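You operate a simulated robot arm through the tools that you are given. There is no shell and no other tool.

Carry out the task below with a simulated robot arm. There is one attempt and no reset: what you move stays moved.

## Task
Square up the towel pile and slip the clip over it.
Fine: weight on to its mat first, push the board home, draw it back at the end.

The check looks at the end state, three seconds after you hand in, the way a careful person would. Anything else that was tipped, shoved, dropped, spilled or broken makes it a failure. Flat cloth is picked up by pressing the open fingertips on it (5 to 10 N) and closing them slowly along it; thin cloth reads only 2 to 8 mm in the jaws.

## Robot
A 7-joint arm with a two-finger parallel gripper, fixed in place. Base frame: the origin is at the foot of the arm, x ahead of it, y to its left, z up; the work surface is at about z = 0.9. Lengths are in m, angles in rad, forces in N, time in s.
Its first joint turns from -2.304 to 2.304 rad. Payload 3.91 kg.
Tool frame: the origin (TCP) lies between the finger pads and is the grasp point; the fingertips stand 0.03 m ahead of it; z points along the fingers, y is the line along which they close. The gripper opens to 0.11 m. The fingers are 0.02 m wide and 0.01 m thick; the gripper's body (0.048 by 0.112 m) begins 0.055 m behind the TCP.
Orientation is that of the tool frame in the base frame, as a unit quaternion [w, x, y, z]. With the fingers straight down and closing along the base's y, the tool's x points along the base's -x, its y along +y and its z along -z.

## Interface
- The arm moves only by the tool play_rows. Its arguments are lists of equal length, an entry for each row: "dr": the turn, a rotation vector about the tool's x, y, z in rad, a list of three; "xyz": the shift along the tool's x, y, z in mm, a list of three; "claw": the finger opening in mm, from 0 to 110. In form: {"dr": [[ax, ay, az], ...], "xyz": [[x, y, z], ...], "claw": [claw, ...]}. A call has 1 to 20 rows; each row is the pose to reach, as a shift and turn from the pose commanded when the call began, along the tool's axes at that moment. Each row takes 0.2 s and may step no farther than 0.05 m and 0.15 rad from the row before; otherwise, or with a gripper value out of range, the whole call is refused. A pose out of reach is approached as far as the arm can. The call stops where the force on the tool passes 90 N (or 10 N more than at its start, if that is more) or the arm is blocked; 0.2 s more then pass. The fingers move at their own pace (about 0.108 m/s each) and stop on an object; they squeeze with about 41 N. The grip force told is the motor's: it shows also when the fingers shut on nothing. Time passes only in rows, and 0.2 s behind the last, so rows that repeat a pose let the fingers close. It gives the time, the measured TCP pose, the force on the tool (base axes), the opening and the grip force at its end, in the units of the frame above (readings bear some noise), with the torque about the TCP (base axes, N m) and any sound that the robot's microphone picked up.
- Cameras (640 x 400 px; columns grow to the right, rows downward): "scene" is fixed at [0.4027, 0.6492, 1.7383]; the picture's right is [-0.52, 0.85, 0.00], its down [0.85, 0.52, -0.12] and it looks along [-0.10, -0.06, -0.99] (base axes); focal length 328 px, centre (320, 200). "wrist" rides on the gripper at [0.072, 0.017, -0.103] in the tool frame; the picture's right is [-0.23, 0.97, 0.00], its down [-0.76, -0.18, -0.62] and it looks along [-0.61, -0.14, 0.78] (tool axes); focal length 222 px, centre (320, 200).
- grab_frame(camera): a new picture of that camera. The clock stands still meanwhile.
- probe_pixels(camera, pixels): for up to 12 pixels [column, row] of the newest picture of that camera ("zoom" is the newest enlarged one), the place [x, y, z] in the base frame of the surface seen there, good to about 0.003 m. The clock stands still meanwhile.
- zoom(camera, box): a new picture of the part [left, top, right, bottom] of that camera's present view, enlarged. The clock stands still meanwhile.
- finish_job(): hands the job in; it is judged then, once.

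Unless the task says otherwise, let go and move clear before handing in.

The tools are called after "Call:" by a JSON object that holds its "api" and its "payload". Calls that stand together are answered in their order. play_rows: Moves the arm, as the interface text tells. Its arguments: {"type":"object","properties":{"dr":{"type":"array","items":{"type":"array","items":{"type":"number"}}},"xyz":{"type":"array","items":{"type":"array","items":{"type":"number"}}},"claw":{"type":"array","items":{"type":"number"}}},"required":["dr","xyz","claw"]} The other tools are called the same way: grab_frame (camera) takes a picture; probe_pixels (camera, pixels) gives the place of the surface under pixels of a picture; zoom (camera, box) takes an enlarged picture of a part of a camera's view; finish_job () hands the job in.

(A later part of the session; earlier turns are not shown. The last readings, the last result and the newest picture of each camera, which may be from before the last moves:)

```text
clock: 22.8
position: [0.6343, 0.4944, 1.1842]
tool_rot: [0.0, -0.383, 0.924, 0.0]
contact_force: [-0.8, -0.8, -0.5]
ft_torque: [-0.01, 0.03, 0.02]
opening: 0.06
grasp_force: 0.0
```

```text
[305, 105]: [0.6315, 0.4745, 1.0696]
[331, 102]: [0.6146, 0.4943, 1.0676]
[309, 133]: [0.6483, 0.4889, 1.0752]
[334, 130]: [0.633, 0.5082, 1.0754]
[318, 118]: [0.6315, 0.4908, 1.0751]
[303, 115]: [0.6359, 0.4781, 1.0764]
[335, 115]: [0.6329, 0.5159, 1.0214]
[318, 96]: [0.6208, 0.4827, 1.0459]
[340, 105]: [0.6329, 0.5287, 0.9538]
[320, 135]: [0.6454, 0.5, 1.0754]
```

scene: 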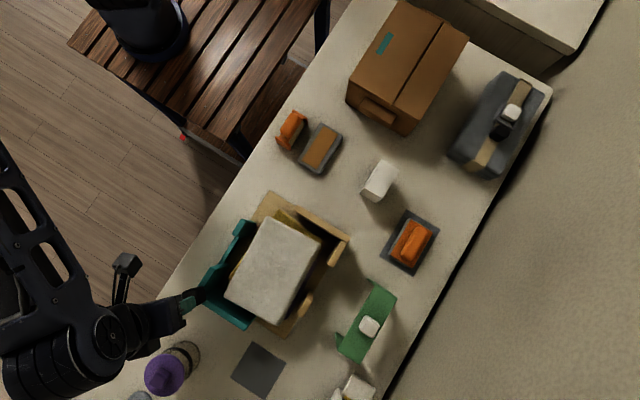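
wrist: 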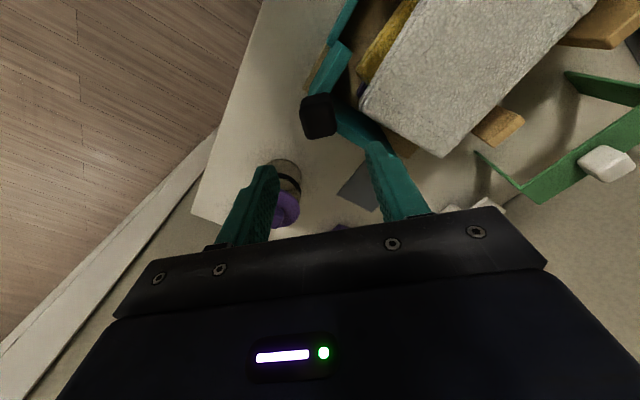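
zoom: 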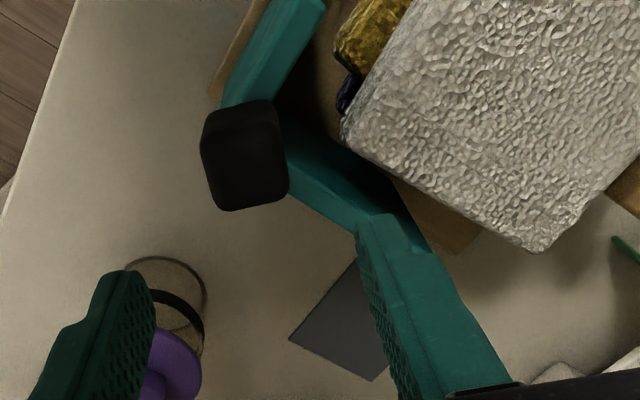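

Knob centre is about (0.633, 0.4925) with top z=1.0755, matching the TCP within 2 mm. I'll descend to TCP z≈1.070 (fingertips ~1.04, above walls and pile) and close on it.

Call:
{"api": "play_rows", "payload": {"dr": [[0, 0, 0], [0, 0, 0], [0, 0, 0], [0, 0, 0], [0, 0, 0], [0, 0, 0], [0, 0, 0], [0, 0, 0], [0, 0, 0], [0, 0, 0]], "xyz": [[1, 0, 30], [1, 0, 60], [1, 0, 85], [1, 0, 105], [1, 0, 114], [1, 0, 114], [1, 0, 114], [1, 0, 114], [1, 0, 114], [1, 0, 114]], "claw": [60, 60, 60, 60, 60, 60, 45, 35, 25, 20]}}

Call:
{"api": "grab_frame", "payload": {"camera": "wrist"}}

Call:
{"api": "grab_frame", "payload": {"camera": "scene"}}

```text
clock: 25.0
position: [0.6346, 0.4939, 1.0691]
tool_rot: [0.0, -0.382, 0.924, 0.001]
contact_force: [-0.9, -0.1, -2.0]
ft_torque: [0.34, -0.43, -0.05]
opening: 0.0338
grasp_force: 44.7
```

```text
taken
```

wrist: 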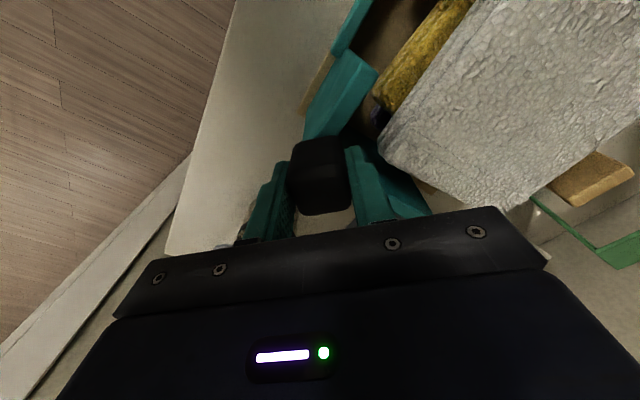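

```text
taken
```

scene: 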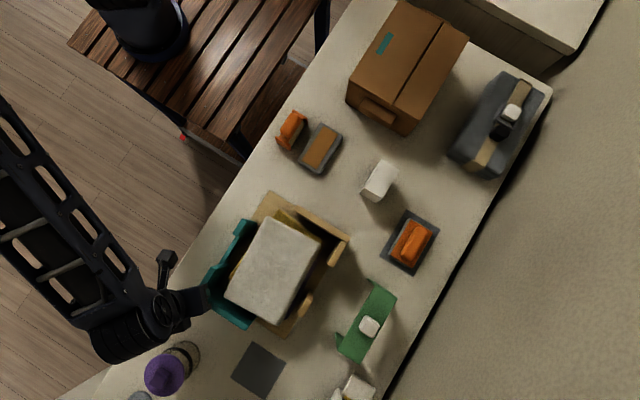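

The knob is gripped at 33.8 mm. I'll start the diagonal push (tool +y) slowly, to just about first contact, watching the force.

Call:
{"api": "play_rows", "payload": {"dr": [[0, 0, 0], [0, 0, 0], [0, 0, 0], [0, 0, 0], [0, 0, 0], [0, 0, 0], [0, 0, 0], [0, 0, 0]], "xyz": [[0, 2, 0], [0, 5, 0], [0, 9, 0], [0, 14, 0], [0, 19, 0], [0, 24, 0], [0, 28, 0], [0, 30, 0]], "claw": [20, 20, 20, 20, 20, 20, 20, 20]}}

Call:
{"api": "grab_frame", "payload": {"camera": "scene"}}

```text
clock: 26.8
position: [0.6119, 0.5155, 1.069]
tool_rot: [0.001, -0.383, 0.924, 0.001]
contact_force: [0.4, -8.1, 11.5]
ft_torque: [-0.75, 0.32, -0.2]
opening: 0.0341
grasp_force: 45.3
```

```text
taken
```

scene: 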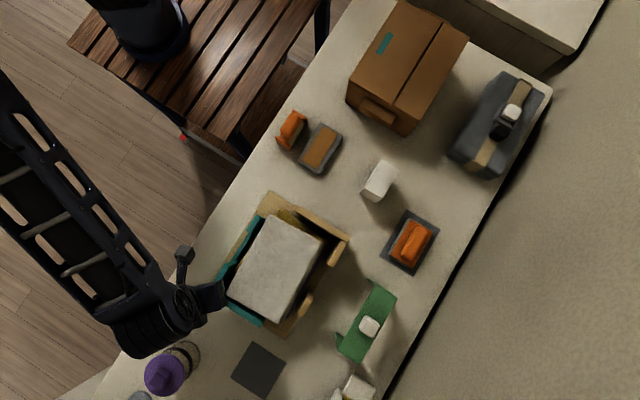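

The board moved about 22 mm in each axis with modest force (−8 N in y). I'll zoom to see how its walls meet the towels.

Call:
{"api": "zoom", "payload": {"camera": "scene", "box": [200, 185, 360, 345]}}

Call:
{"api": "grab_frame", "payload": {"camera": "wrist"}}

```text
2.50 times, centred on (280, 265) of scene
```

zoom: 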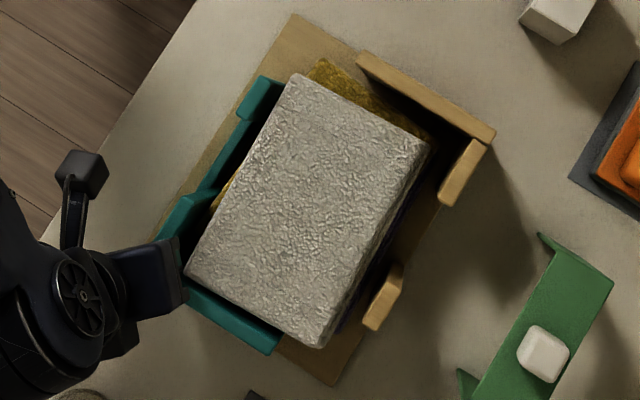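

```text
taken
```

wrist: 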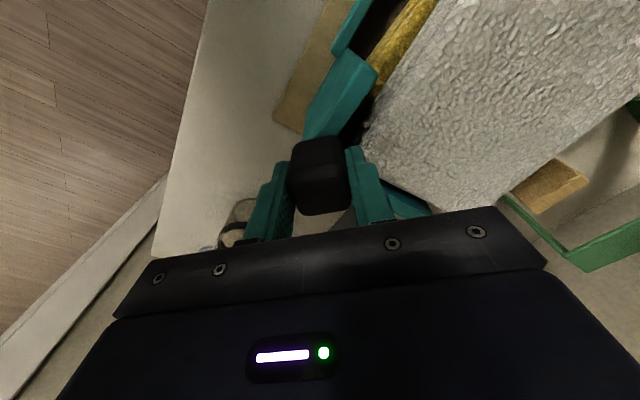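

The walls are just reaching the grey towel and everything stays flat. I'll continue the diagonal push by another 30 mm at a slow rate.

Call:
{"api": "play_rows", "payload": {"dr": [[0, 0, 0], [0, 0, 0], [0, 0, 0], [0, 0, 0], [0, 0, 0], [0, 0, 0], [0, 0, 0], [0, 0, 0], [0, 0, 0], [0, 0, 0]], "xyz": [[0, 3, 0], [0, 6, 0], [0, 9, 0], [0, 12, 0], [0, 15, 0], [0, 18, 0], [0, 21, 0], [0, 24, 0], [0, 27, 0], [0, 30, 0]], "claw": [20, 20, 20, 20, 20, 20, 20, 20, 20, 20]}}

Call:
{"api": "zoom", "payload": {"camera": "scene", "box": [200, 185, 360, 345]}}

Call:
{"api": "grab_frame", "payload": {"camera": "wrist"}}

```text
clock: 29.0
position: [0.59, 0.5356, 1.0698]
tool_rot: [0.0, -0.382, 0.924, -0.001]
contact_force: [6.7, -2.9, -5.2]
ft_torque: [0.85, -1.18, 0.15]
opening: 0.034
grasp_force: 45.1
```

```text
2.50 times, centred on (280, 265) of scene
```

zoom: 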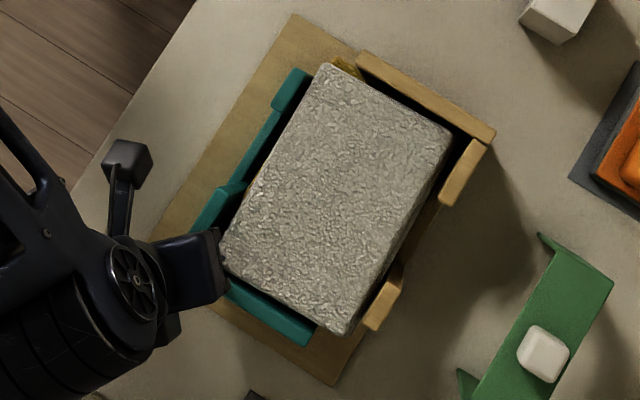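

```text
taken
```

wrist: 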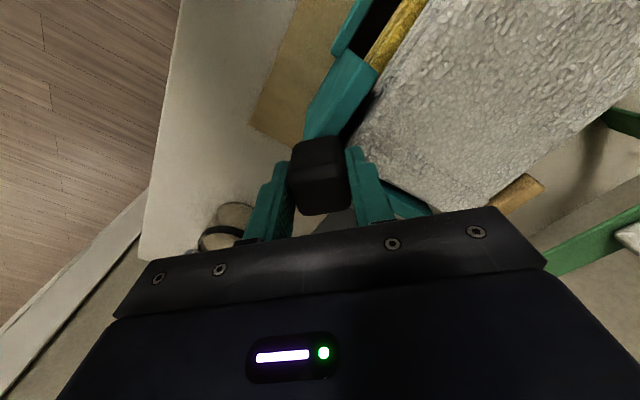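

Pushed about 44 mm in x and 42 mm in y so far, with low forces, and the towels are lining up. I'll continue in smaller steps.

Call:
{"api": "play_rows", "payload": {"dr": [[0, 0, 0], [0, 0, 0], [0, 0, 0], [0, 0, 0], [0, 0, 0], [0, 0, 0], [0, 0, 0], [0, 0, 0]], "xyz": [[0, 2, 0], [0, 4, 0], [0, 6, 0], [0, 8, 0], [0, 10, 0], [0, 12, 0], [0, 14, 0], [0, 16, 0]], "claw": [20, 20, 20, 20, 20, 20, 20, 20]}}

Call:
{"api": "zoom", "payload": {"camera": "scene", "box": [200, 185, 360, 345]}}

```text
clock: 30.8
position: [0.5824, 0.5454, 1.0703]
tool_rot: [-0.001, -0.381, 0.924, -0.002]
contact_force: [10.5, -32.8, -5.4]
ft_torque: [-0.53, 0.31, 0.59]
opening: 0.0339
grasp_force: 44.9
```

```text
2.50 times, centred on (280, 265) of scene
```

zoom: 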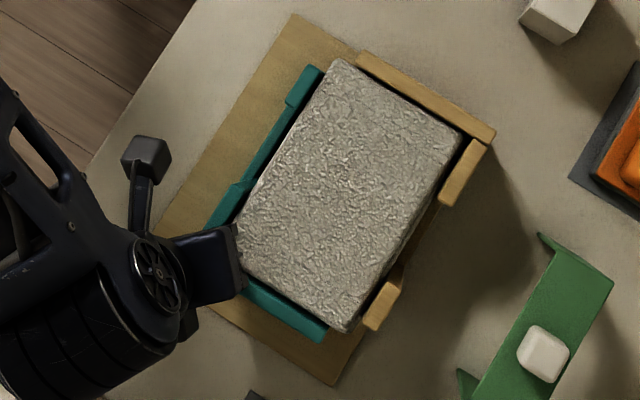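

Resistance has risen to −33 N in y, at displacement about (−52, +51) mm. I'll probe the board, grey towel and frame to see whether the pile is squared or something is caught.

Call:
{"api": "probe_pixels", "payload": {"camera": "zoom", "pixels": [[342, 64], [458, 132], [345, 326], [242, 258], [305, 72], [322, 72], [292, 100], [240, 185], [225, 205], [320, 338], [328, 325], [255, 300]]}}

Call:
{"api": "probe_pixels", "payload": {"camera": "zoom", "pixels": [[355, 60], [470, 140], [400, 260], [372, 325], [440, 205], [455, 180], [430, 215], [415, 240], [360, 330], [385, 285], [300, 150], [350, 200]]}}

Call:
{"api": "grab_frame", "payload": {"camera": "wrist"}}

```text
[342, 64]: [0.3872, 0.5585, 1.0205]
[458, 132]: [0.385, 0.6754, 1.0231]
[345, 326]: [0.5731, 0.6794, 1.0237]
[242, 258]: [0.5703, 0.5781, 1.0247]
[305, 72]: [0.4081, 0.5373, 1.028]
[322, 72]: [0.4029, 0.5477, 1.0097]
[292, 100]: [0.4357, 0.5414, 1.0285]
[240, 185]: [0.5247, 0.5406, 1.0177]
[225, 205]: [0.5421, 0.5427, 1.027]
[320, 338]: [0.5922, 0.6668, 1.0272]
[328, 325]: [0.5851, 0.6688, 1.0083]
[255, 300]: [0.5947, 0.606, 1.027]
```

```text
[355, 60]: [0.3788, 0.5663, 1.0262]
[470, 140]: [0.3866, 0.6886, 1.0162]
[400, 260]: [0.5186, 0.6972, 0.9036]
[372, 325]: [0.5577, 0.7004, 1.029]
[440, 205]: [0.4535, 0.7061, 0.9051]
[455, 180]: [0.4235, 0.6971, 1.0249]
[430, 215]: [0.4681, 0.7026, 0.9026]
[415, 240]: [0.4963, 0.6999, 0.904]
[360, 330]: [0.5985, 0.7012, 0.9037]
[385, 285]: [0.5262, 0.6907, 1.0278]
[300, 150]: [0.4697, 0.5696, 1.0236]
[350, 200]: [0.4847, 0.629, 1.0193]
```

```text
taken
```

wrist: 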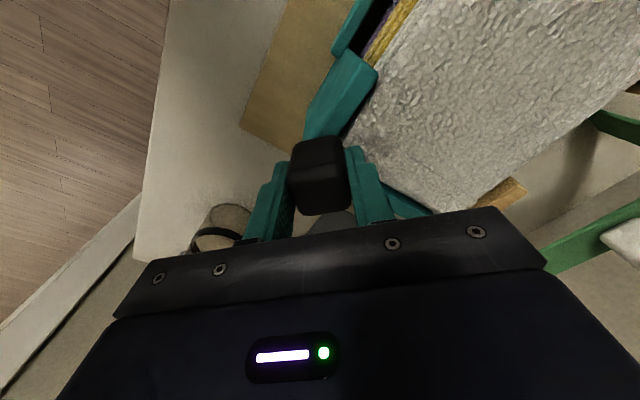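

The grey towel already touches the −x frame wall (x≈0.386) but has roughly 15 mm of slack in y, so a lower towel may be taking the load. I'll zoom in on the wrist view near (380,40) to see the lower towels.

Call:
{"api": "zoom", "payload": {"camera": "wrist", "box": [290, 0, 450, 110]}}

Call:
{"api": "probe_pixels", "payload": {"camera": "zoom", "pixels": [[330, 150], [390, 100], [345, 190], [430, 60], [365, 165], [300, 215], [340, 270], [420, 120], [250, 50], [280, 150], [480, 30], [375, 215]]}}

Call:
{"api": "zoom", "payload": {"camera": "scene", "box": [240, 185, 350, 285]}}

```text
3.64 times, centred on (370, 55) of wrist
```

zoom: 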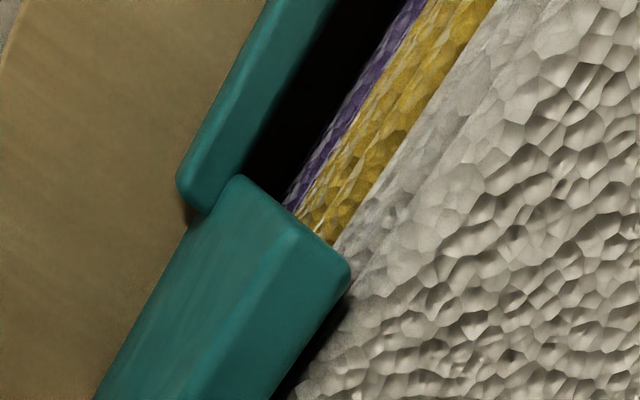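

```text
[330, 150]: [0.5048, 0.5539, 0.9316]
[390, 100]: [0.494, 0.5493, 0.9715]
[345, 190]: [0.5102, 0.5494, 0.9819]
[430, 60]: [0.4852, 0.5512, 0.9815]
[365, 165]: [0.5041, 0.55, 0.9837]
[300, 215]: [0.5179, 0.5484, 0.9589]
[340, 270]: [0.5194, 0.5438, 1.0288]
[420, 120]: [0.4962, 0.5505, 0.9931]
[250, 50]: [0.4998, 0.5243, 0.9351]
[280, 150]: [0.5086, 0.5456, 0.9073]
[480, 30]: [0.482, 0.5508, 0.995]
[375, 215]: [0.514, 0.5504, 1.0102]
```

```text
4.00 times, centred on (295, 235) of scene
```

zoom: 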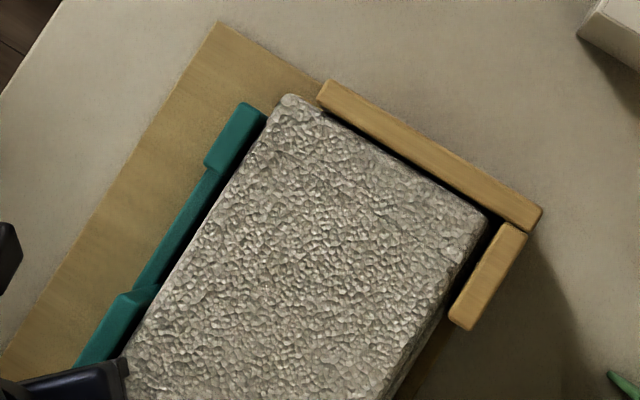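

On the −y side the grey, yellow and purple edges now line up at y≈0.549–0.551 against the board. I'll probe the +y side and x ends to see how much slack is left.

Call:
{"api": "probe_pixels", "payload": {"camera": "zoom", "pixels": [[478, 230], [484, 236], [488, 225], [462, 262], [466, 268], [440, 305], [445, 312], [430, 330], [436, 336], [450, 290], [455, 310], [400, 385]]}}

Call:
{"api": "zoom", "payload": {"camera": "scene", "box": [270, 245, 360, 345]}}

Call:
{"api": "probe_pixels", "payload": {"camera": "zoom", "pixels": [[300, 180], [340, 180], [350, 150], [320, 200], [255, 330], [270, 335], [245, 345], [225, 340], [280, 300], [300, 270], [310, 240], [360, 100]]}}

```text
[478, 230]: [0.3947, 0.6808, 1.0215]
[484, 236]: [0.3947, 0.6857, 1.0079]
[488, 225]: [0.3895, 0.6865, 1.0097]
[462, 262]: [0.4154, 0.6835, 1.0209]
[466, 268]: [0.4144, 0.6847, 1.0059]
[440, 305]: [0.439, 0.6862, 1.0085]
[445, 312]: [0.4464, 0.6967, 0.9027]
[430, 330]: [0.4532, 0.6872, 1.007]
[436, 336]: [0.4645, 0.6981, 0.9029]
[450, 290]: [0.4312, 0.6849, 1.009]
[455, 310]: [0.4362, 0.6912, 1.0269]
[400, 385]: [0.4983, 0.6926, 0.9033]
```

```text
4.00 times, centred on (315, 295) of scene
```

zoom: 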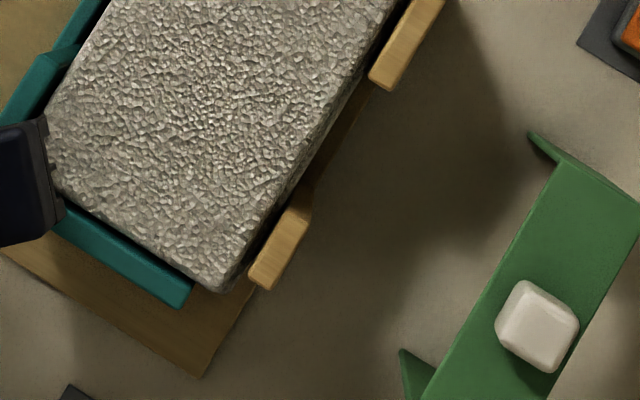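

```text
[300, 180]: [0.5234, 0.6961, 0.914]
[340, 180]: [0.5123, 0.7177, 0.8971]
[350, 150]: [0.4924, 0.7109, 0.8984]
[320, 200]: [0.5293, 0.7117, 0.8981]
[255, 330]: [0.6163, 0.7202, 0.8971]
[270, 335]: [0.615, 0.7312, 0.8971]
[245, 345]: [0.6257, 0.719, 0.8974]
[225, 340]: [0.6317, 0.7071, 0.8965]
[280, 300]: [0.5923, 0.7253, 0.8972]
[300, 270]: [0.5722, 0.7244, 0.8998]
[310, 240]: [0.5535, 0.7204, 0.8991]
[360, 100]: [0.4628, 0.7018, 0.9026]
```

The towel stack now spans y≈0.5505–0.686 with about 4 mm to the frame wall, so it is nearly home. I'll push a few millimetres more in small steps, watching force.

Call:
{"api": "play_rows", "payload": {"dr": [[0, 0, 0], [0, 0, 0], [0, 0, 0]], "xyz": [[0, 1, 0], [0, 2, 0], [0, 3, 0]], "claw": [20, 20, 20]}}

```text
clock: 31.6
position: [0.5815, 0.5465, 1.0695]
tool_rot: [-0.001, -0.38, 0.925, -0.001]
contact_force: [29.1, -63.7, -1.2]
ft_torque: [-1.29, 0.58, 0.34]
opening: 0.0338
grasp_force: 45.6
```

Force jumped to (29, −64) N with only 1 mm of travel, so the board is essentially home. I'll look at the pile before deciding to back off slightly.

Call:
{"api": "zoom", "payload": {"camera": "scene", "box": [235, 185, 345, 335]}}

Call:
{"api": "probe_pixels", "payload": {"camera": "zoom", "pixels": [[435, 130], [420, 160], [400, 190], [390, 205], [355, 268], [340, 290], [305, 325], [290, 335], [245, 75], [270, 60], [400, 118], [250, 310]]}}

Call:
{"api": "grab_frame", "payload": {"camera": "wrist"}}

```text
2.67 times, centred on (290, 260) of scene
```

zoom: 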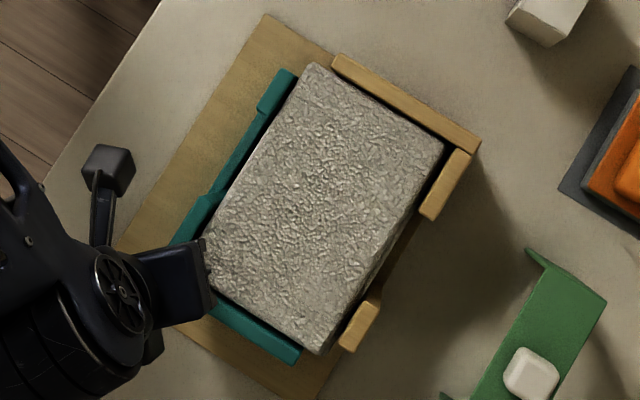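

```text
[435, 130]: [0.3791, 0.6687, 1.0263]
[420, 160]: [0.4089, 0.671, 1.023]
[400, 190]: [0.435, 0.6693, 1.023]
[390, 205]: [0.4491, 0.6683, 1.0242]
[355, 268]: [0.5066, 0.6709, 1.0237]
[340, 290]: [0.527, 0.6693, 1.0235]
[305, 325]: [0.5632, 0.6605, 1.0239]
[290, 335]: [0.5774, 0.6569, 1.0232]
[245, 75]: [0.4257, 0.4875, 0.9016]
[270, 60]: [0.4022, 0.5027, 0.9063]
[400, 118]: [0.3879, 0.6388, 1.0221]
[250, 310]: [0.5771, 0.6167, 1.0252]
```

```text
taken
```

wrist: 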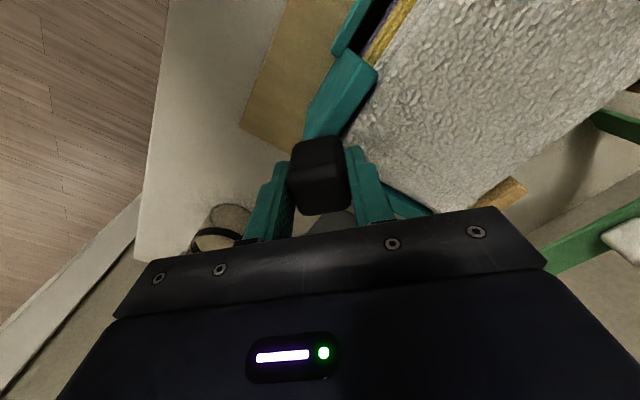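

The pile looks square against the frame. I'll relax the commanded push by 4 mm to unload, then open the fingers and rise.

Call:
{"api": "play_rows", "payload": {"dr": [[0, 0, 0], [0, 0, 0], [0, 0, 0]], "xyz": [[0, -1.5, 0], [0, -3, 0], [0, -3.5, 0]], "claw": [20, 20, 20]}}

```text
clock: 32.4
position: [0.5805, 0.5473, 1.0698]
tool_rot: [0.0, -0.382, 0.924, 0.001]
contact_force: [19.3, -49.3, -2.4]
ft_torque: [-1.15, 0.3, -0.05]
opening: 0.0339
grasp_force: 44.7
```

The force is still (19, −49) N although I've unloaded the command, so the towels themselves are pressing back. I'll hold still briefly and read again.

Call:
{"api": "play_rows", "payload": {"dr": [[0, 0, 0], [0, 0, 0], [0, 0, 0]], "xyz": [[0, 0, 0], [0, 0, 0], [0, 0, 0]], "claw": [20, 20, 20]}}

Call:
{"api": "zoom", "payload": {"camera": "wrist", "box": [290, 0, 450, 110]}}

```text
clock: 33.2
position: [0.581, 0.5452, 1.0692]
tool_rot: [0.0, -0.382, 0.924, 0.0]
contact_force: [20.5, -46.8, -1.9]
ft_torque: [-0.05, -0.44, 0.1]
opening: 0.0338
grasp_force: 45.1
```

```text
3.64 times, centred on (370, 55) of wrist
```

zoom: 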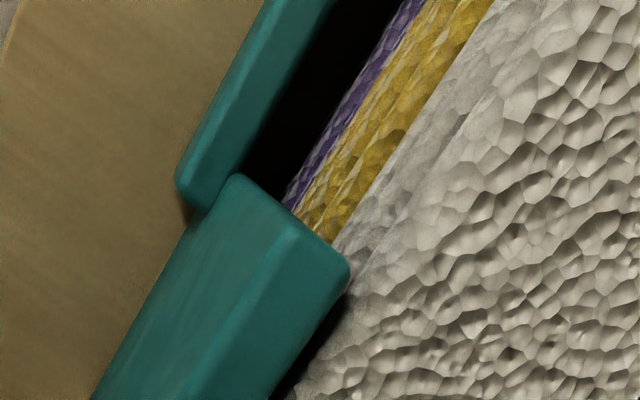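

Force stays at (20, −47) N, so the pile is being held compressed. I'll ease back 2 mm and see how it falls.

Call:
{"api": "play_rows", "payload": {"dr": [[0, 0, 0], [0, 0, 0], [0, 0, 0]], "xyz": [[0, -1, 0], [0, -2, 0], [0, -2, 0]], "claw": [20, 20, 20]}}

```text
clock: 34.0
position: [0.5832, 0.5462, 1.0691]
tool_rot: [-0.001, -0.383, 0.924, 0.001]
contact_force: [16.5, -30.0, -7.1]
ft_torque: [0.22, -0.49, -0.17]
opening: 0.0338
grasp_force: 44.6
```

Easing 2 mm dropped it to (16, −30) N, so it behaves as a springy squared pile. I'll ease slightly more so the board doesn't snap back, then open and rise straight up.

Call:
{"api": "play_rows", "payload": {"dr": [[0, 0, 0], [0, 0, 0], [0, 0, 0], [0, 0, 0], [0, 0, 0], [0, 0, 0], [0, 0, 0], [0, 0, 0], [0, 0, 0], [0, 0, 0], [0, 0, 0]], "xyz": [[0, -1, 0], [0, -1, 0], [0, -1, 0], [0, -1, 0], [0, -1, 0], [0, -1, -5], [0, -1, -25], [0, -1, -60], [0, -1, -100], [0, -1, -130], [0, -1, -130]], "claw": [20, 20, 45, 60, 60, 60, 60, 60, 60, 60, 60]}}

Call:
{"api": "grab_frame", "payload": {"camera": "wrist"}}

Call:
{"api": "grab_frame", "payload": {"camera": "scene"}}

```text
clock: 36.4
position: [0.5825, 0.5448, 1.1977]
tool_rot: [0.001, -0.382, 0.924, 0.0]
contact_force: [-0.3, -0.5, -0.5]
ft_torque: [0.0, -0.01, -0.02]
opening: 0.0597
grasp_force: 0.0
```

```text
taken
```

wrist: 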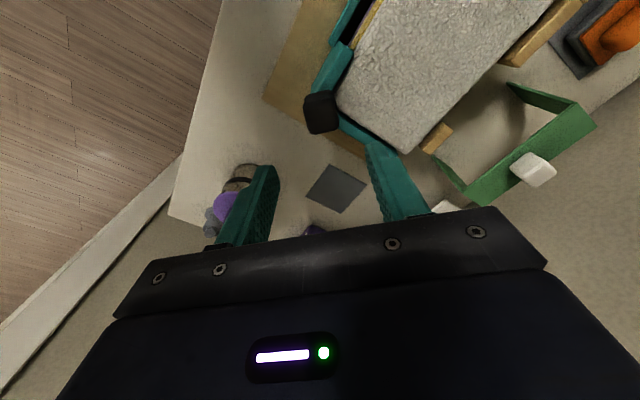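

```text
taken
```

scene: 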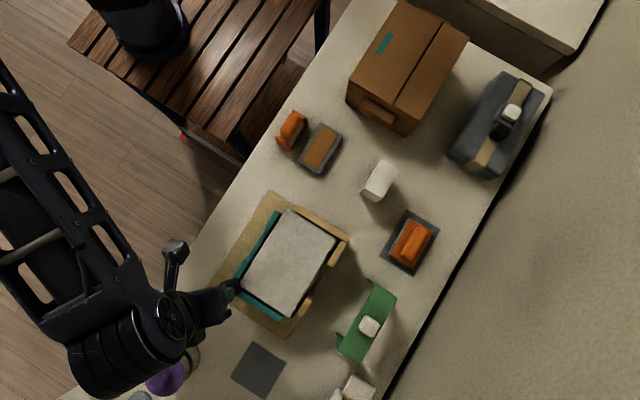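

The board stays home after release. I'll zoom in and measure the pile, board notch and frame gap for placing the clip.

Call:
{"api": "zoom", "payload": {"camera": "scene", "box": [225, 190, 355, 340]}}

Call:
{"api": "probe_pixels", "payload": {"camera": "zoom", "pixels": [[322, 55], [448, 125], [330, 340], [208, 245], [290, 60], [262, 100], [222, 170], [205, 190], [190, 225], [260, 310], [245, 300], [255, 215]]}}

Call:
{"api": "zoom", "payload": {"camera": "wrist", "box": [250, 0, 490, 160]}}

Call:
{"api": "probe_pixels", "payload": {"camera": "zoom", "pixels": [[240, 45], [265, 90], [250, 60], [290, 80], [280, 60], [250, 110], [320, 50], [225, 100], [255, 20], [330, 20], [300, 120], [235, 240]]}}

```text
2.67 times, centred on (290, 265) of scene
```

zoom: 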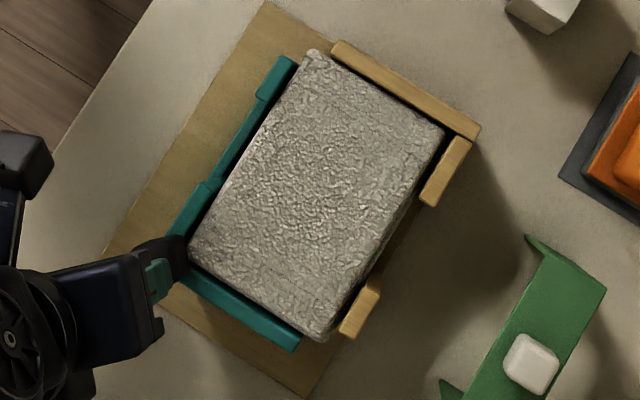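

```text
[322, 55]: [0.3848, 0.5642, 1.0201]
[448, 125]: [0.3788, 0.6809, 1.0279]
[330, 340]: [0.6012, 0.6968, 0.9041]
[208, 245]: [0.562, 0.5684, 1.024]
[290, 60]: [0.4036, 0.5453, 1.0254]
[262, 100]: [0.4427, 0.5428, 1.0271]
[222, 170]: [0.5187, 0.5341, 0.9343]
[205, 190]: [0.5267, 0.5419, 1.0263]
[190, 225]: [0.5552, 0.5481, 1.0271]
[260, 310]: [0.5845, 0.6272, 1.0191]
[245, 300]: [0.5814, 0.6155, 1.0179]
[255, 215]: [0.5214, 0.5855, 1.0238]
```

```text
2.50 times, centred on (370, 80) of wrist
```

zoom: 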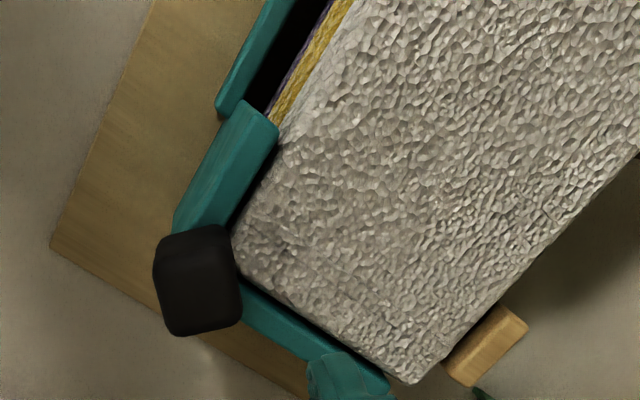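

```text
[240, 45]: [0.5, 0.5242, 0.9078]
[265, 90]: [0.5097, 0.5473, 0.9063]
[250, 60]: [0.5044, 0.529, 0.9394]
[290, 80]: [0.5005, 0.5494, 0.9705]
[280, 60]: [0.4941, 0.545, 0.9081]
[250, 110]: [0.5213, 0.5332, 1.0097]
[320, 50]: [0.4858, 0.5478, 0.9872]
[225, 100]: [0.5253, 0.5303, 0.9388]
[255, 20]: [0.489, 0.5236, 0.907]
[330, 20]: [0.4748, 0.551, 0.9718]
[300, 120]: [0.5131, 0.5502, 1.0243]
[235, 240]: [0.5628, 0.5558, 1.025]
```

With the board home, the notch spans x≈0.443–0.525, the frame gap 0.438–0.523, and the pile spans y≈0.549–0.686 — so the clip should be centred at about (0.481, 0.6175), turned 90°. I'll go above the clip knob at (0.5005, 0.827), yawing so the fingers close along x (the clip's long axis).

Call:
{"api": "play_rows", "payload": {"dr": [[0, 0, 0], [0, 0, -0.1], [0, 0, -0.22], [0, 0, -0.34], [0, 0, -0.46], [0, 0, -0.58], [0, 0, -0.69], [0, 0, -0.76], [0, 0, -0.785], [0, 0, -0.785], [0, 0, -0.785]], "xyz": [[-6, 12, -5], [-20, 36, -5], [-37, 67, -5], [-54, 98, -5], [-71, 129, -5], [-88, 160, 0], [-105, 191, 5], [-122, 222, 12], [-134, 244, 20], [-141, 257, 28], [-141, 257, 28]], "claw": [60, 60, 60, 60, 60, 60, 60, 60, 60, 60, 60]}}

Call:
{"api": "grab_frame", "payload": {"camera": "wrist"}}

Call:
{"api": "grab_frame", "payload": {"camera": "scene"}}

```text
clock: 38.8
position: [0.5016, 0.8271, 1.1705]
tool_rot: [0.0, -0.707, 0.708, 0.0]
contact_force: [-0.4, 0.4, 0.4]
ft_torque: [0.01, -0.03, 0.02]
opening: 0.0601
grasp_force: 0.0
```

```text
taken
```

wrist: 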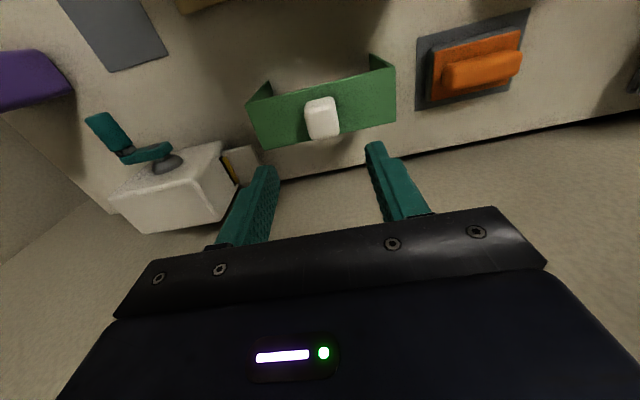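

```text
taken
```

scene: 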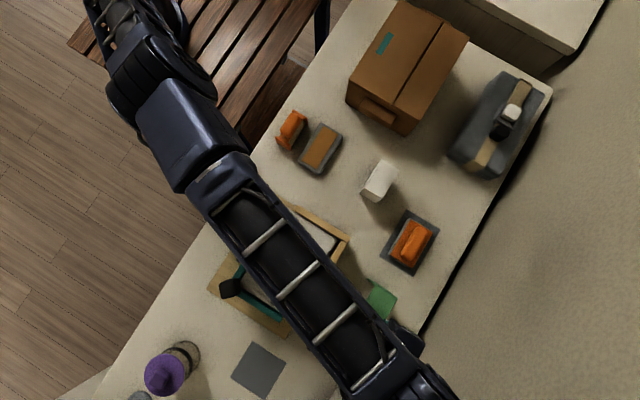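

The fingers now close along x; the white knob is at (322,118) in the wrist view. I'll probe the knob and clip edges for precise centring.

Call:
{"api": "zoom", "payload": {"camera": "wrist", "box": [230, 40, 430, 220]}}

Call:
{"api": "probe_pixels", "payload": {"camera": "zoom", "pixels": [[248, 138], [338, 130], [262, 222], [352, 210], [300, 185], [250, 180], [345, 170], [90, 165], [100, 240], [508, 110], [515, 190], [300, 285]]}}

Call:
{"api": "probe_pixels", "payload": {"camera": "wrist", "pixels": [[306, 103], [334, 99], [311, 136], [339, 132], [322, 120], [256, 120], [392, 72], [395, 98], [255, 140], [320, 92], [270, 85], [372, 58]]}}

```text
2.22 times, centred on (330, 130) of wrist
```

zoom: 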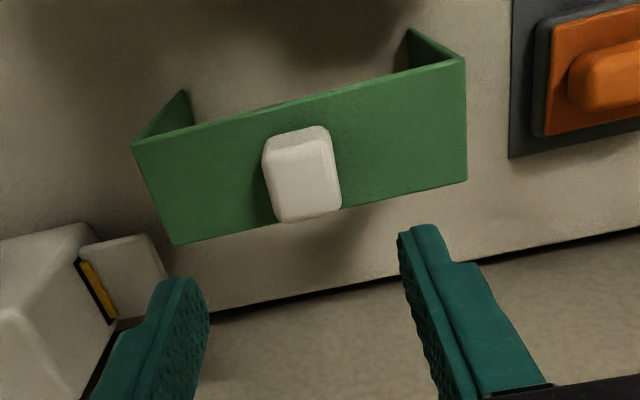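

```text
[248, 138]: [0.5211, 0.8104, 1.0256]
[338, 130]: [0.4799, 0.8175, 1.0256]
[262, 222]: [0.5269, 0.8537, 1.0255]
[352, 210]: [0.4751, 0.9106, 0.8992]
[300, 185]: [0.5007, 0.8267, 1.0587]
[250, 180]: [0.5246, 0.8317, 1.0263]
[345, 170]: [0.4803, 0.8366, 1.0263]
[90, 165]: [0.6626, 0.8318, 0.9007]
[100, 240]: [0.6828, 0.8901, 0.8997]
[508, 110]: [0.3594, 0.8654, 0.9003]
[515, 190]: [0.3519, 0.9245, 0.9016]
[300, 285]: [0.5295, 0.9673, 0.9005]
```

```text
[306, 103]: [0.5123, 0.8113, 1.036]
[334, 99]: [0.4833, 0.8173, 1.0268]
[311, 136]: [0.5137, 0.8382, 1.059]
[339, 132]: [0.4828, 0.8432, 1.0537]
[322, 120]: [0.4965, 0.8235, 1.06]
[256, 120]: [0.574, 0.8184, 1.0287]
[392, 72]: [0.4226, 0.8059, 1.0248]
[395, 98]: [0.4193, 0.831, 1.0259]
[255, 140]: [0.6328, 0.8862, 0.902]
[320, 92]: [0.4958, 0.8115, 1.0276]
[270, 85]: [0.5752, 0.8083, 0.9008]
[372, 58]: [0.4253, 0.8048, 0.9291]
```

Knob spans x 0.484–0.515, y 0.811–0.843, top z≈1.0595; plate top z≈1.026. I'll descend to TCP z≈1.061, keeping fingertips 5 mm above the plate, and close.

Call:
{"api": "play_rows", "payload": {"dr": [[0, 0, 0], [0, 0, 0], [0, 0, 0], [0, 0, 0], [0, 0, 0], [0, 0, 0], [0, 0, 0], [0, 0, 0], [0, 0, 0], [0, 0, 0], [0, 0, 0]], "xyz": [[0, 1.5, 30], [0, 1.5, 60], [0, 1.5, 85], [0, 1.5, 102], [0, 1.5, 109], [0, 1.5, 109], [0, 1.5, 109], [0, 1.5, 109], [0, 1.5, 109], [0, 1.5, 109], [0, 1.5, 109]], "claw": [60, 60, 60, 60, 60, 60, 48, 40, 32, 20, 20]}}

Call:
{"api": "grab_frame", "payload": {"camera": "wrist"}}

```text
clock: 41.2
position: [0.4999, 0.8269, 1.0629]
tool_rot: [0.0, 0.707, -0.707, 0.0]
contact_force: [1.1, 0.2, 1.5]
ft_torque: [0.04, -0.02, 0.0]
opening: 0.0314
grasp_force: 40.6
```

```text
taken
```

wrist: 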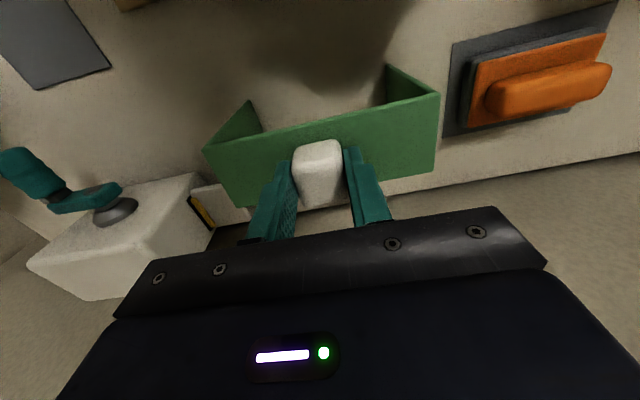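

The knob is held at 31.4 mm. I'll lift straight up slowly and check the pose and load.

Call:
{"api": "play_rows", "payload": {"dr": [[0, 0, 0], [0, 0, 0], [0, 0, 0], [0, 0, 0], [0, 0, 0], [0, 0, 0], [0, 0, 0]], "xyz": [[0, 0, -5], [0, 0, -15], [0, 0, -35], [0, 0, -60], [0, 0, -85], [0, 0, -105], [0, 0, -110]], "claw": [20, 20, 20, 20, 20, 20, 20]}}

Call:
{"api": "grab_frame", "payload": {"camera": "wrist"}}

```text
clock: 42.8
position: [0.4994, 0.8275, 1.1737]
tool_rot: [0.0, -0.706, 0.708, 0.0]
contact_force: [0.3, 0.1, -0.8]
ft_torque: [0.04, 0.01, 0.0]
opening: 0.0316
grasp_force: 40.9
```

```text
taken
```

wrist: 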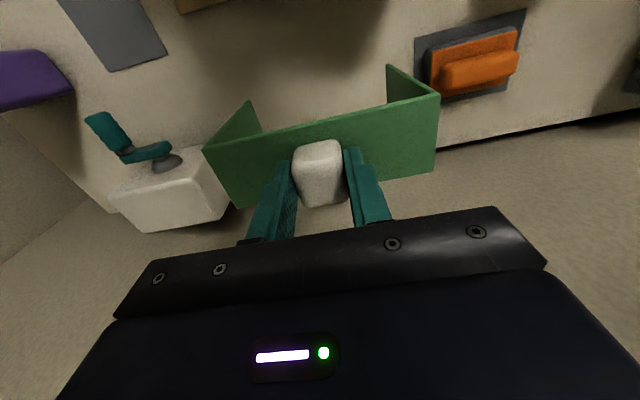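

The clip comes up cleanly, level and firmly held. I'll raise it further and turn it 90° in the air, still on the +y side of the frame.

Call:
{"api": "play_rows", "payload": {"dr": [[0, 0, 0], [0, 0, 0], [0, 0, 0.08], [0, 0, 0.2], [0, 0, 0.34], [0, 0, 0.48], [0, 0, 0.62], [0, 0, 0.76], [0, 0, 0.9], [0, 0, 1.04], [0, 0, 1.18], [0, 0, 1.31], [0, 0, 1.42], [0, 0, 1.52], [0, 0, 1.5708], [0, 0, 1.5708]], "xyz": [[0, 0, -20], [0, 0, -45], [0, 0, -60], [0, 0, -65], [5, 2, -65], [10, 4, -65], [15, 6, -65], [20, 8, -65], [25, 10, -65], [30, 12, -65], [35, 14, -65], [40, 16, -65], [45, 18, -65], [48, 18, -65], [50, 18, -65], [50, 18, -65]], "claw": [20, 20, 20, 20, 20, 20, 20, 20, 20, 20, 20, 20, 20, 20, 20, 20]}}

Call:
{"api": "grab_frame", "payload": {"camera": "wrist"}}

Call:
{"api": "grab_frame", "payload": {"camera": "scene"}}

```text
clock: 46.2
position: [0.4809, 0.779, 1.2375]
tool_rot: [0.0, 0.001, 1.0, 0.0]
contact_force: [-0.9, 0.3, -0.7]
ft_torque: [0.05, 0.01, 0.03]
opening: 0.0313
grasp_force: 40.8
out of reach, approached as far as the arm can: row 2, 3, 4, 5
```

```text
taken
```

wrist: 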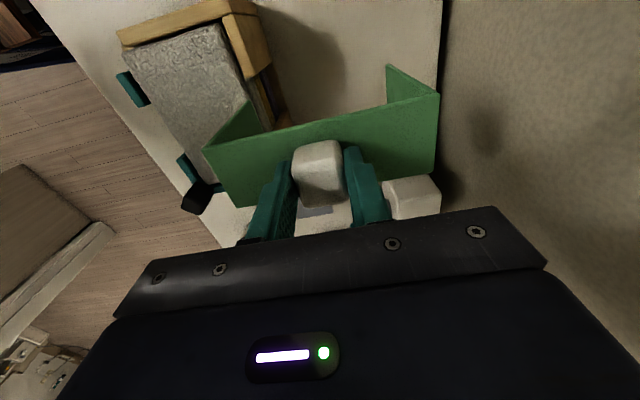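

```text
taken
```

scene: 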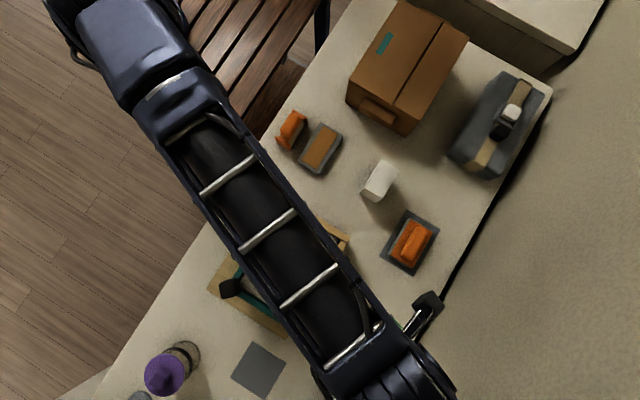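

The clip is now turned with its legs along ±y, its underside at about z=1.07, well above the frame. I'll probe its ends from the wrist to know its centre relative to the TCP, and the pile's edges.

Call:
{"api": "probe_pixels", "payload": {"camera": "wrist", "pixels": [[210, 150], [232, 200], [435, 98], [430, 168], [390, 68], [248, 104], [320, 150], [300, 128], [255, 130], [390, 100], [220, 148], [412, 95]]}}

Call:
{"api": "zoom", "payload": {"camera": "wrist", "box": [100, 0, 460, 230]}}

```text
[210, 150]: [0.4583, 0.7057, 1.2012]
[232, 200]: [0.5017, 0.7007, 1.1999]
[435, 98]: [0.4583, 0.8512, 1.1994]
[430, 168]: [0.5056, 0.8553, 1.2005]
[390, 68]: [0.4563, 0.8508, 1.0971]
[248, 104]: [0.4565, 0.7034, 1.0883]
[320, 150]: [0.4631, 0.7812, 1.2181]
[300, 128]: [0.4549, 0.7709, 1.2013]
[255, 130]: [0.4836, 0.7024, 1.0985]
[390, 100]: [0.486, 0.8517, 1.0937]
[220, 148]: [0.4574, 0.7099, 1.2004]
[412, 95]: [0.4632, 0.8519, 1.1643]
```

```text
1.74 times, centred on (280, 115) of wrist
```

zoom: 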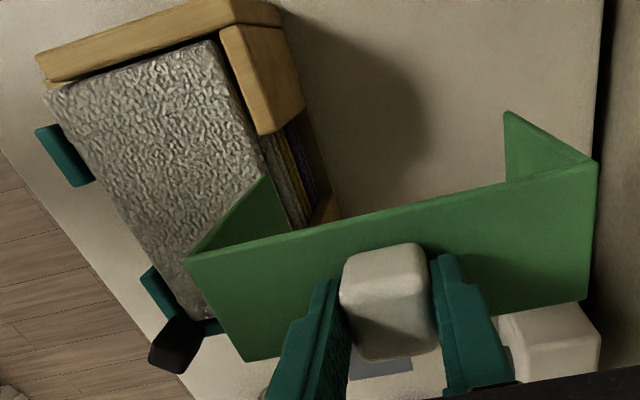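

The clip's interior is about y 0.703–0.851 here (148 mm), its centre 2 mm on the −y side of the TCP. The pile's +y side is visible through the frame gap near zoom (290,170); I'll probe those edges.

Call:
{"api": "probe_pixels", "payload": {"camera": "zoom", "pixels": [[262, 140], [272, 160], [280, 180], [288, 160], [294, 175], [303, 165], [312, 185], [300, 205], [325, 200], [250, 100], [240, 110], [295, 220]]}}

Call:
{"api": "probe_pixels", "payload": {"camera": "zoom", "pixels": [[70, 120], [85, 150], [105, 190], [130, 240], [60, 160], [140, 275], [160, 290], [175, 340], [95, 185], [150, 270], [260, 90], [275, 130]]}}

```text
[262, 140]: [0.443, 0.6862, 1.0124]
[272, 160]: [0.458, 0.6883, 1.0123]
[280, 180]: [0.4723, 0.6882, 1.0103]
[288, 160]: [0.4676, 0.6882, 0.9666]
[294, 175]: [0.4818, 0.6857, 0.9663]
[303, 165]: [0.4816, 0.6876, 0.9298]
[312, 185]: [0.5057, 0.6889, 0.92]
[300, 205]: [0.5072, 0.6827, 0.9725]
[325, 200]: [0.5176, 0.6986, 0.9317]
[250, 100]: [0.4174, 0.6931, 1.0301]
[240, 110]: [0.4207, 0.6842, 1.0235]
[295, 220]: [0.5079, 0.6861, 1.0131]
```

```text
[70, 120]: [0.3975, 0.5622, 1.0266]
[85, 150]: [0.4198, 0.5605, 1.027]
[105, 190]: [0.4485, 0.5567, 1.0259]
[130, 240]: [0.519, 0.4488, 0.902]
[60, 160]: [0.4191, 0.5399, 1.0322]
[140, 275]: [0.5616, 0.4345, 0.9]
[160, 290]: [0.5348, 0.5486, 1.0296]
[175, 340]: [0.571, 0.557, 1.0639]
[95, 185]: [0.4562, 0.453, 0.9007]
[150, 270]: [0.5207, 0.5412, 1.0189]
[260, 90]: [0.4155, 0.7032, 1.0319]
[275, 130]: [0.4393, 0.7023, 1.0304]
```

All three towels' +y edges line up at y≈0.687, so the pile (y 0.549–0.687) centres at 0.618 and the clip needs −159 mm in y. I'll carry it over at height and then check alignment again.

Call:
{"api": "play_rows", "payload": {"dr": [[0, 0, 0], [0, 0, 0], [0, 0, 0], [0, 0, 0], [0, 0, 0], [0, 0, 0], [0, 0, 0], [0, 0, 0], [0, 0, 0]], "xyz": [[-1.5, -8, 0], [-1.5, -25, 0], [-1.5, -50, 0], [-1.5, -78, 0], [-1.5, -106, 0], [-1.5, -132, 0], [-1.5, -150, 0], [-1.5, -159, 0], [-1.5, -159, 0]], "claw": [20, 20, 20, 20, 20, 20, 20, 20, 20]}}

Call:
{"api": "grab_frame", "payload": {"camera": "wrist"}}

Call:
{"api": "zoom", "payload": {"camera": "wrist", "box": [160, 0, 480, 230]}}

Call:
{"api": "grab_frame", "payload": {"camera": "scene"}}

```text
clock: 48.2
position: [0.4833, 0.6174, 1.2386]
tool_rot: [0.001, 0.001, 1.0, 0.001]
contact_force: [-0.4, -0.8, -1.7]
ft_torque: [-0.02, -0.04, -0.01]
opening: 0.0313
grasp_force: 40.9
```

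```text
taken
```

wrist: 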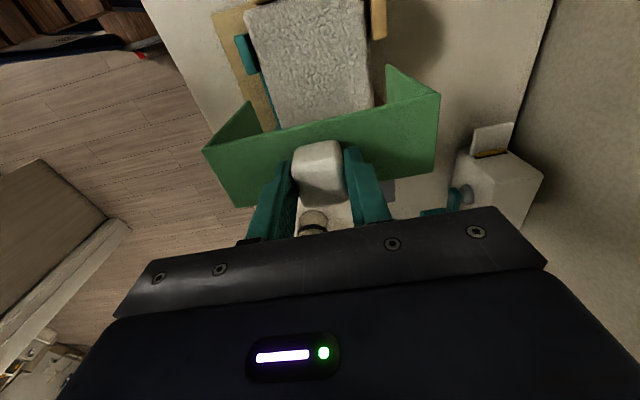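

```text
1.74 times, centred on (320, 115) of wrist
```

zoom: 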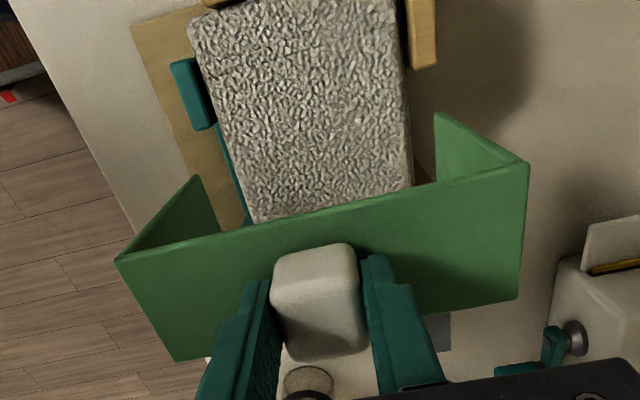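

```text
taken
```

scene: 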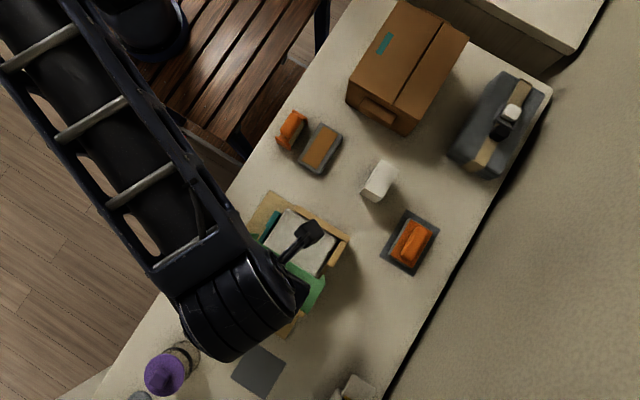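

The clip straddles the pile in view; I'll probe leg faces (zoom (190,215) and (455,150)) and pile edges together to verify centring before lowering.

Call:
{"api": "probe_pixels", "payload": {"camera": "zoom", "pixels": [[195, 190], [180, 225], [200, 220], [440, 125], [460, 150], [445, 170], [215, 90], [235, 160], [250, 205], [402, 60], [408, 110], [411, 165]]}}

Call:
{"api": "probe_pixels", "payload": {"camera": "zoom", "pixels": [[207, 60], [185, 90], [205, 125], [225, 140], [240, 195], [425, 62], [430, 30], [120, 262], [180, 355], [522, 165], [515, 295], [425, 160]]}}

```text
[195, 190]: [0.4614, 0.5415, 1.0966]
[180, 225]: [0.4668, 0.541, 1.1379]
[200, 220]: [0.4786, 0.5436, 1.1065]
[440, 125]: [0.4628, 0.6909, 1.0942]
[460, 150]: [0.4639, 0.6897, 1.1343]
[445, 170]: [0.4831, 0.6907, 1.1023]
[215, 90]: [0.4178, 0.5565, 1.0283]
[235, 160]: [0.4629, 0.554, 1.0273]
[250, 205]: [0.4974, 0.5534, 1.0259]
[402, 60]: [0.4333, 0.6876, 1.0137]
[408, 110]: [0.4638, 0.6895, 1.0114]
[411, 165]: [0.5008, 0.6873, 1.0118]
```

```text
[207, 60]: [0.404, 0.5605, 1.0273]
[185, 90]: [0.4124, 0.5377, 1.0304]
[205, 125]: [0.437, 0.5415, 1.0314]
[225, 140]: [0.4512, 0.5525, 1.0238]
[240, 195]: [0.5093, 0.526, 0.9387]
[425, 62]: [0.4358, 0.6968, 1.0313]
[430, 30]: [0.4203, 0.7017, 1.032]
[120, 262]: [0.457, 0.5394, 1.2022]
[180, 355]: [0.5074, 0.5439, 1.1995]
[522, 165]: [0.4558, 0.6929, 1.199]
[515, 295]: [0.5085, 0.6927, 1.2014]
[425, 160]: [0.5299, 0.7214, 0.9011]
```

Clip legs' inner faces are at y≈0.542 and 0.6905 while the pile is about 0.550–0.688, so I'll shift +3 mm in y and lower until the legs are just above the pile's top.

Call:
{"api": "play_rows", "payload": {"dr": [[0, 0, 0], [0, 0, 0], [0, 0, 0], [0, 0, 0], [0, 0, 0]], "xyz": [[0, 3, 0], [0, 3, 15], [0, 3, 30], [0, 3, 38], [0, 3, 38]], "claw": [20, 20, 20, 20, 20]}}

Call:
{"api": "zoom", "payload": {"camera": "wrist", "box": [160, 0, 480, 230]}}

Call:
{"api": "probe_pixels", "payload": {"camera": "zoom", "pixels": [[195, 190], [180, 225], [200, 220], [440, 125], [460, 150], [445, 170], [225, 90], [240, 150], [250, 190], [410, 60], [415, 110], [418, 150]]}}

```text
clock: 49.4
position: [0.4814, 0.6207, 1.1997]
tool_rot: [0.0, 0.001, 1.0, 0.0]
contact_force: [-0.4, -0.2, -1.2]
ft_torque: [-0.01, -0.01, -0.03]
opening: 0.0314
grasp_force: 40.3
```

```text
1.74 times, centred on (320, 115) of wrist
```

zoom: 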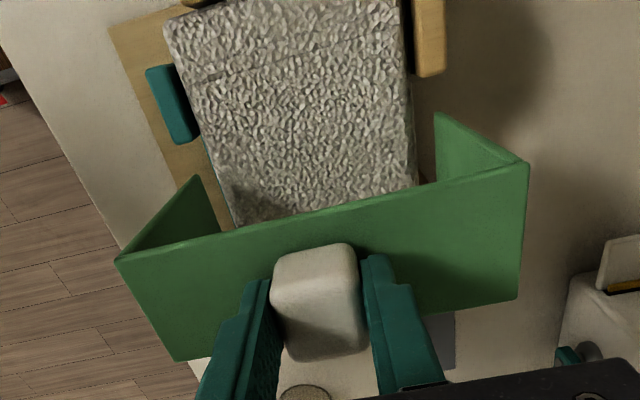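

```text
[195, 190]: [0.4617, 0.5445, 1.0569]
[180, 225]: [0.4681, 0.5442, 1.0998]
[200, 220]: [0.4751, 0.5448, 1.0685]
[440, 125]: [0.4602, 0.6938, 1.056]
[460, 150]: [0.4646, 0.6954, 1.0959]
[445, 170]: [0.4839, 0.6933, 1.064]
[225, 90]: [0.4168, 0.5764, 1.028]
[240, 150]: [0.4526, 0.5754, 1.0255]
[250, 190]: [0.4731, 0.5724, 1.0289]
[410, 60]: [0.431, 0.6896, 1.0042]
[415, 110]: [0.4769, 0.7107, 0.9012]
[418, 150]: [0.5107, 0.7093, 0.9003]
```

The leg faces (0.5446 and 0.694) now bracket the pile (0.550–0.689) evenly, with 5 mm each side. I'll lower slowly past the pile's top edge, watching forces.

Call:
{"api": "play_rows", "payload": {"dr": [[0, 0, 0], [0, 0, 0], [0, 0, 0], [0, 0, 0], [0, 0, 0], [0, 0, 0], [0, 0, 0]], "xyz": [[0, 0, 5], [0, 0, 10], [0, 0, 15], [0, 0, 20], [0, 0, 25], [0, 0, 30], [0, 0, 35]], "claw": [20, 20, 20, 20, 20, 20, 20]}}

Call:
{"api": "zoom", "payload": {"camera": "wrist", "box": [160, 0, 480, 230]}}

```text
clock: 51.0
position: [0.4829, 0.6217, 1.1637]
tool_rot: [0.0, 0.001, 1.0, 0.0]
contact_force: [0.3, -0.6, -0.9]
ft_torque: [0.0, 0.02, 0.01]
opening: 0.0312
grasp_force: 41.0
```

```text
1.74 times, centred on (320, 115) of wrist
```

zoom: 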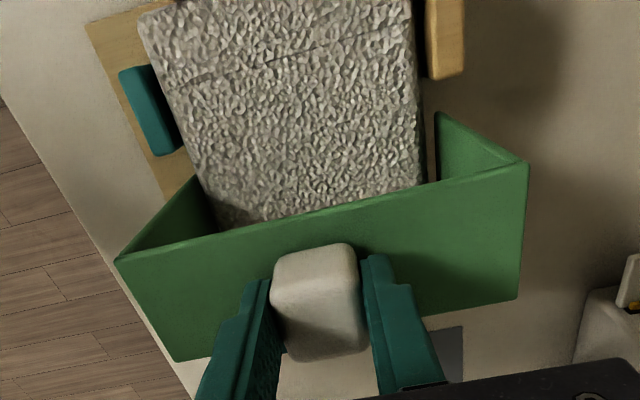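

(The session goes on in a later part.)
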